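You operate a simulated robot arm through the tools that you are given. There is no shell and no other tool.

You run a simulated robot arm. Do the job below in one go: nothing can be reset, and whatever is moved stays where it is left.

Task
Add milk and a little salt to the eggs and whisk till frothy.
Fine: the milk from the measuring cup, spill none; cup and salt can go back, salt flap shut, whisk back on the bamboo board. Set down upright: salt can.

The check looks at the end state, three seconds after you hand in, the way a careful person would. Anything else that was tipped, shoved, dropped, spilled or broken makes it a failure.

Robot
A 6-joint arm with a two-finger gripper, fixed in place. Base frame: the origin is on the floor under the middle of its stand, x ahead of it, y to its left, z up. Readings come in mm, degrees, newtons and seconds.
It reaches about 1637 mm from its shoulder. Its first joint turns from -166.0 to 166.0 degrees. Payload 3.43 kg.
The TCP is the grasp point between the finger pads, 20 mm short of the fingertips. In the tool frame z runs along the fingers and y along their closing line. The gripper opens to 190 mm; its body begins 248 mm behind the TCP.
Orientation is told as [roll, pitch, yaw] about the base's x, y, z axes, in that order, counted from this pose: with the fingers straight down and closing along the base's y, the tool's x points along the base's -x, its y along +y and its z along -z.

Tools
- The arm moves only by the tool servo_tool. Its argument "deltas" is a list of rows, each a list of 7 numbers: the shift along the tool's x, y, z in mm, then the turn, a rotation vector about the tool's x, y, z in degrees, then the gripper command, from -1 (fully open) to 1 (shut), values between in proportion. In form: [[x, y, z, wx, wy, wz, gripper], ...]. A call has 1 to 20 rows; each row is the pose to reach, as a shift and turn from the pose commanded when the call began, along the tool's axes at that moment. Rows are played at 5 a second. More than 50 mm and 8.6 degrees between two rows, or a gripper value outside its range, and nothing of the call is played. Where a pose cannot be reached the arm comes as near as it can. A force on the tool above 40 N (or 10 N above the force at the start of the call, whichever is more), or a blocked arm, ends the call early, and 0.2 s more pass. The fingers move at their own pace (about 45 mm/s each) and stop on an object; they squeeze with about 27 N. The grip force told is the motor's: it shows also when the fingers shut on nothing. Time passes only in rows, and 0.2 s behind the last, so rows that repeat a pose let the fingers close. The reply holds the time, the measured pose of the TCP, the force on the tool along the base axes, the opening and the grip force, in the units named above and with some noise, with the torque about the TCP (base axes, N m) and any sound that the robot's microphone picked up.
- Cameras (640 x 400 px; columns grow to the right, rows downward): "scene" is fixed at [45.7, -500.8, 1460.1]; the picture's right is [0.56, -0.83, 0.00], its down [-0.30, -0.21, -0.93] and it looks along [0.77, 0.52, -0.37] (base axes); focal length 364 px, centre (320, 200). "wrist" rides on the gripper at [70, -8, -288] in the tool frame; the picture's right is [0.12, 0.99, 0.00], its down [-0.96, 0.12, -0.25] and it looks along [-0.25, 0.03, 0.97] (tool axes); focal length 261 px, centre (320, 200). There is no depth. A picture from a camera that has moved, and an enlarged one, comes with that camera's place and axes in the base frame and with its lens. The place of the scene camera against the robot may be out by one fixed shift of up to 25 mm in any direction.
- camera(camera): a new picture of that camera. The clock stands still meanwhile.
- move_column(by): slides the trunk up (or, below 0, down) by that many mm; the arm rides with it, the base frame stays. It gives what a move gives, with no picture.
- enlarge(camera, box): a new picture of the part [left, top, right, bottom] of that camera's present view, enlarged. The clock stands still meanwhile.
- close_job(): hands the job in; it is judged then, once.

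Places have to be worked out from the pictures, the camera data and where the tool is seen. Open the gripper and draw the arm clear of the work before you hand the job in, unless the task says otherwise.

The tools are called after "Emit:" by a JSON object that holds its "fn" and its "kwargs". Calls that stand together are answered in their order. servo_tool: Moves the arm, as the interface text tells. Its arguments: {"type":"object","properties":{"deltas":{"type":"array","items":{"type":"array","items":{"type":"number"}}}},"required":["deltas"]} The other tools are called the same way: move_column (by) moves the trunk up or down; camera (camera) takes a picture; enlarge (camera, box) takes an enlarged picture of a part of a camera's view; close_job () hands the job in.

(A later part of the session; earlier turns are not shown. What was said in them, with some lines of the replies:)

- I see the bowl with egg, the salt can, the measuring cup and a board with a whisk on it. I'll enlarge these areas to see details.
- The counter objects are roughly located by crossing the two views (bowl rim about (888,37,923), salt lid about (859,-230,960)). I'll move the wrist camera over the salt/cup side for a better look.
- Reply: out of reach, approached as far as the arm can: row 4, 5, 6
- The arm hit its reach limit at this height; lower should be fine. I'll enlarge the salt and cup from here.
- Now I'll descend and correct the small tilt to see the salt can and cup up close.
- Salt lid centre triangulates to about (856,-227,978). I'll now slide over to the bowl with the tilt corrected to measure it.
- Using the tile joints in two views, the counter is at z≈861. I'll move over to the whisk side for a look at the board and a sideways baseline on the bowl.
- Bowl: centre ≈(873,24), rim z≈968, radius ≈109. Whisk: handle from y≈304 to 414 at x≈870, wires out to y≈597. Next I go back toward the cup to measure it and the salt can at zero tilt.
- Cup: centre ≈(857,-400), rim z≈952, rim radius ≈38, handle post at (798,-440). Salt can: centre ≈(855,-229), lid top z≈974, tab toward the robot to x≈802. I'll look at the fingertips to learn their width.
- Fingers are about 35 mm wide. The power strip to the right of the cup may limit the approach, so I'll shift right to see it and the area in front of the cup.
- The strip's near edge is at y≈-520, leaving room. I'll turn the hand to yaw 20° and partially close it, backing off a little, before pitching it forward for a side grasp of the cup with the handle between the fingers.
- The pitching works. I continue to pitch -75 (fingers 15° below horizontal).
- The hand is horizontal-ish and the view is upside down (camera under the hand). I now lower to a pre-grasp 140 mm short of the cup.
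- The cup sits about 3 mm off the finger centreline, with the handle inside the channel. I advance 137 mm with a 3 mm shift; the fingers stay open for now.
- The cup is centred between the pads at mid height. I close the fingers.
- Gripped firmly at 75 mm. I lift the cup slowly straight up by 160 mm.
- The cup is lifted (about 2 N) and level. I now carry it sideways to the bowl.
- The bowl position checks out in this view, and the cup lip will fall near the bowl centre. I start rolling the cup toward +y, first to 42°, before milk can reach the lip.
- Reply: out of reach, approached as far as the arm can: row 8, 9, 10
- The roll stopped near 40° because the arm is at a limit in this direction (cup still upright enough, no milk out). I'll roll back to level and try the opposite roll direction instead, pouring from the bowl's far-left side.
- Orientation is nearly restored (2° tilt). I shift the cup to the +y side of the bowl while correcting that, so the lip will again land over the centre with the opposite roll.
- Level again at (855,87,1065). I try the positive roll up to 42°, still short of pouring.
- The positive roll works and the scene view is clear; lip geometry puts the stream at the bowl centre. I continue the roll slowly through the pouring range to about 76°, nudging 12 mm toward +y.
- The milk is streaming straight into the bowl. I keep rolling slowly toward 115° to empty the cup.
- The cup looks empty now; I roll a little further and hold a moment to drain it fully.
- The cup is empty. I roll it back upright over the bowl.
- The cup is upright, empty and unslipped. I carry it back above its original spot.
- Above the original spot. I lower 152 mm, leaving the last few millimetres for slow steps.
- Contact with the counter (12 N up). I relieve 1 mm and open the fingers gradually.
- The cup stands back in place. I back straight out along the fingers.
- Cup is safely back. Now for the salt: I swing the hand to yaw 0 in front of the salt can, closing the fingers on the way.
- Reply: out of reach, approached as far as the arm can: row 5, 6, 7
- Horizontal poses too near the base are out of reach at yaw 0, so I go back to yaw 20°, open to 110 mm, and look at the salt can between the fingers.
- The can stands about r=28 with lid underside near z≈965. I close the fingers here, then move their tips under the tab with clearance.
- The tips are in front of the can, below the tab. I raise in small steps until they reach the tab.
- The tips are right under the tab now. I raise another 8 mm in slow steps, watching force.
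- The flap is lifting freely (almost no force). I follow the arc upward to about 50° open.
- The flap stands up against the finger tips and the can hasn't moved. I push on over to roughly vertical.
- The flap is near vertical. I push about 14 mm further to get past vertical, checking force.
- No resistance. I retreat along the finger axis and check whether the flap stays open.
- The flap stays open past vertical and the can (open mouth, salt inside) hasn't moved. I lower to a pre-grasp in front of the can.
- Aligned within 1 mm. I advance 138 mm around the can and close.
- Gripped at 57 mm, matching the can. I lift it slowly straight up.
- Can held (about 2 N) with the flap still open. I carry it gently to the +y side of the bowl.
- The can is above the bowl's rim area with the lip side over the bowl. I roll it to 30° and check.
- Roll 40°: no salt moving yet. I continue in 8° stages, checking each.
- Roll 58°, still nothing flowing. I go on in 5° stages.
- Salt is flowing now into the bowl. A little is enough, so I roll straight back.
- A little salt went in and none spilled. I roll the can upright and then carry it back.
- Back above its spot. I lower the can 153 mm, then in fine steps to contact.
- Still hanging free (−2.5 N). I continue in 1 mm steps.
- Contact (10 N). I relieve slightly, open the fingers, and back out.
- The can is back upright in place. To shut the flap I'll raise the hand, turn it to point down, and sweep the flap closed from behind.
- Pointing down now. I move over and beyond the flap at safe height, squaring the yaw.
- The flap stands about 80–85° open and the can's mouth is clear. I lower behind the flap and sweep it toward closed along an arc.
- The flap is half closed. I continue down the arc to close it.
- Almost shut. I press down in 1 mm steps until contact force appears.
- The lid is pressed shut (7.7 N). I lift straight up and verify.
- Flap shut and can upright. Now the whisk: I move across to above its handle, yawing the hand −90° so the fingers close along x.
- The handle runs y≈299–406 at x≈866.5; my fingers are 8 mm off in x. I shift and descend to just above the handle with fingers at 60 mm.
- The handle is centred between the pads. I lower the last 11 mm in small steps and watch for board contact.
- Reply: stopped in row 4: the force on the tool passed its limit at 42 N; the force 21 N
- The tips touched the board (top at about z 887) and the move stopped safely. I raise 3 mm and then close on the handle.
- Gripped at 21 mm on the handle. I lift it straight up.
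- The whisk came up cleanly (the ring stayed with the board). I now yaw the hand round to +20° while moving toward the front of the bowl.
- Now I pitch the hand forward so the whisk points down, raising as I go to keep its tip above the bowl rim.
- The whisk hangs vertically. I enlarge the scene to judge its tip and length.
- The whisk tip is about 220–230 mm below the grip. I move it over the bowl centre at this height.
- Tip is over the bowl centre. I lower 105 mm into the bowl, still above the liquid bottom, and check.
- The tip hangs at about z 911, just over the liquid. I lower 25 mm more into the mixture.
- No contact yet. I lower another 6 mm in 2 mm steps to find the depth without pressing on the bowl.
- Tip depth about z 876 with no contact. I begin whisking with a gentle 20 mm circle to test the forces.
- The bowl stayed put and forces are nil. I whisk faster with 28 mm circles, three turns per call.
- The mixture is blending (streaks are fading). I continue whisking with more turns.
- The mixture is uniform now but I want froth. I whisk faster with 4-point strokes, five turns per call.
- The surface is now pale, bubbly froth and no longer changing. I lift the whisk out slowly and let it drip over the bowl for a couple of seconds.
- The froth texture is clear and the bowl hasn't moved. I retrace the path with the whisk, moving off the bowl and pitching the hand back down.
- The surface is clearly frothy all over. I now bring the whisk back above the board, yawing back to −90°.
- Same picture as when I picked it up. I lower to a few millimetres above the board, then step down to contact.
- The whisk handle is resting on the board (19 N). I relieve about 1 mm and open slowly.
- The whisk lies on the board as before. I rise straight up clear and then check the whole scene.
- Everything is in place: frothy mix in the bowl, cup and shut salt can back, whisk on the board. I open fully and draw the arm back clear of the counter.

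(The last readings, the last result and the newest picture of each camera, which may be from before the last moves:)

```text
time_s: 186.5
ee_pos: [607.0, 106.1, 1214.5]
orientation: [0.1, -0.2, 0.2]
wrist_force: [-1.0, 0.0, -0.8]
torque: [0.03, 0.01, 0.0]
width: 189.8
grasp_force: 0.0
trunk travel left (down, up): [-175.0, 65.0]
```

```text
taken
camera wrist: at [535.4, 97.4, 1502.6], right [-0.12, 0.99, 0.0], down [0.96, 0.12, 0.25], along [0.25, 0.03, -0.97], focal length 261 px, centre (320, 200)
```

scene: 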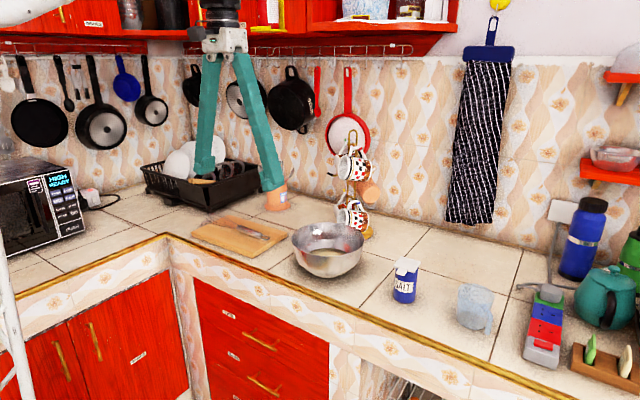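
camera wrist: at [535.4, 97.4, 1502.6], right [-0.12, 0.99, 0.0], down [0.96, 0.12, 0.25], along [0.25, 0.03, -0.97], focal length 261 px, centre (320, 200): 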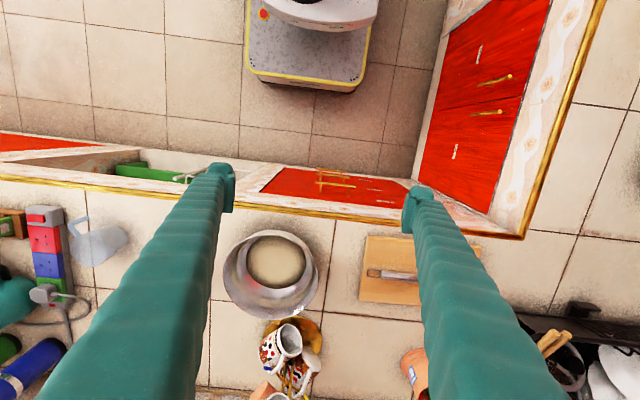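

The arm is clear with the gripper open. The milk and salt are in, the mix is frothy, and the cup, salt can and whisk are back in place with nothing spilled, so I hand the job in.

Emit:
{"fn": "close_job", "kwargs": {}}

```text
The job is handed in.
```

I handed the job in. The milk and a little salt are in the eggs, and the mixture is whisked to an even, pale froth. I saw no spills in any of the pictures, and the bowl stayed where it was.

- **Milk:** all poured from the measuring cup into the bowl. The empty cup is back within a few millimetres of where it stood.
- **Salt:** roughly a second or less of flow went into the bowl. The can is back upright in its place with the flap pressed shut.
- **Whisk:** back on the bamboo board, lying as it did at the start.

During the whisk pickup, the fingertips briefly pressed on the bamboo board, and the arm stopped itself at its force limit. The later pictures showed no sign that the board had moved.

At hand-in the gripper was fully open and the arm was drawn back clear of the counter.
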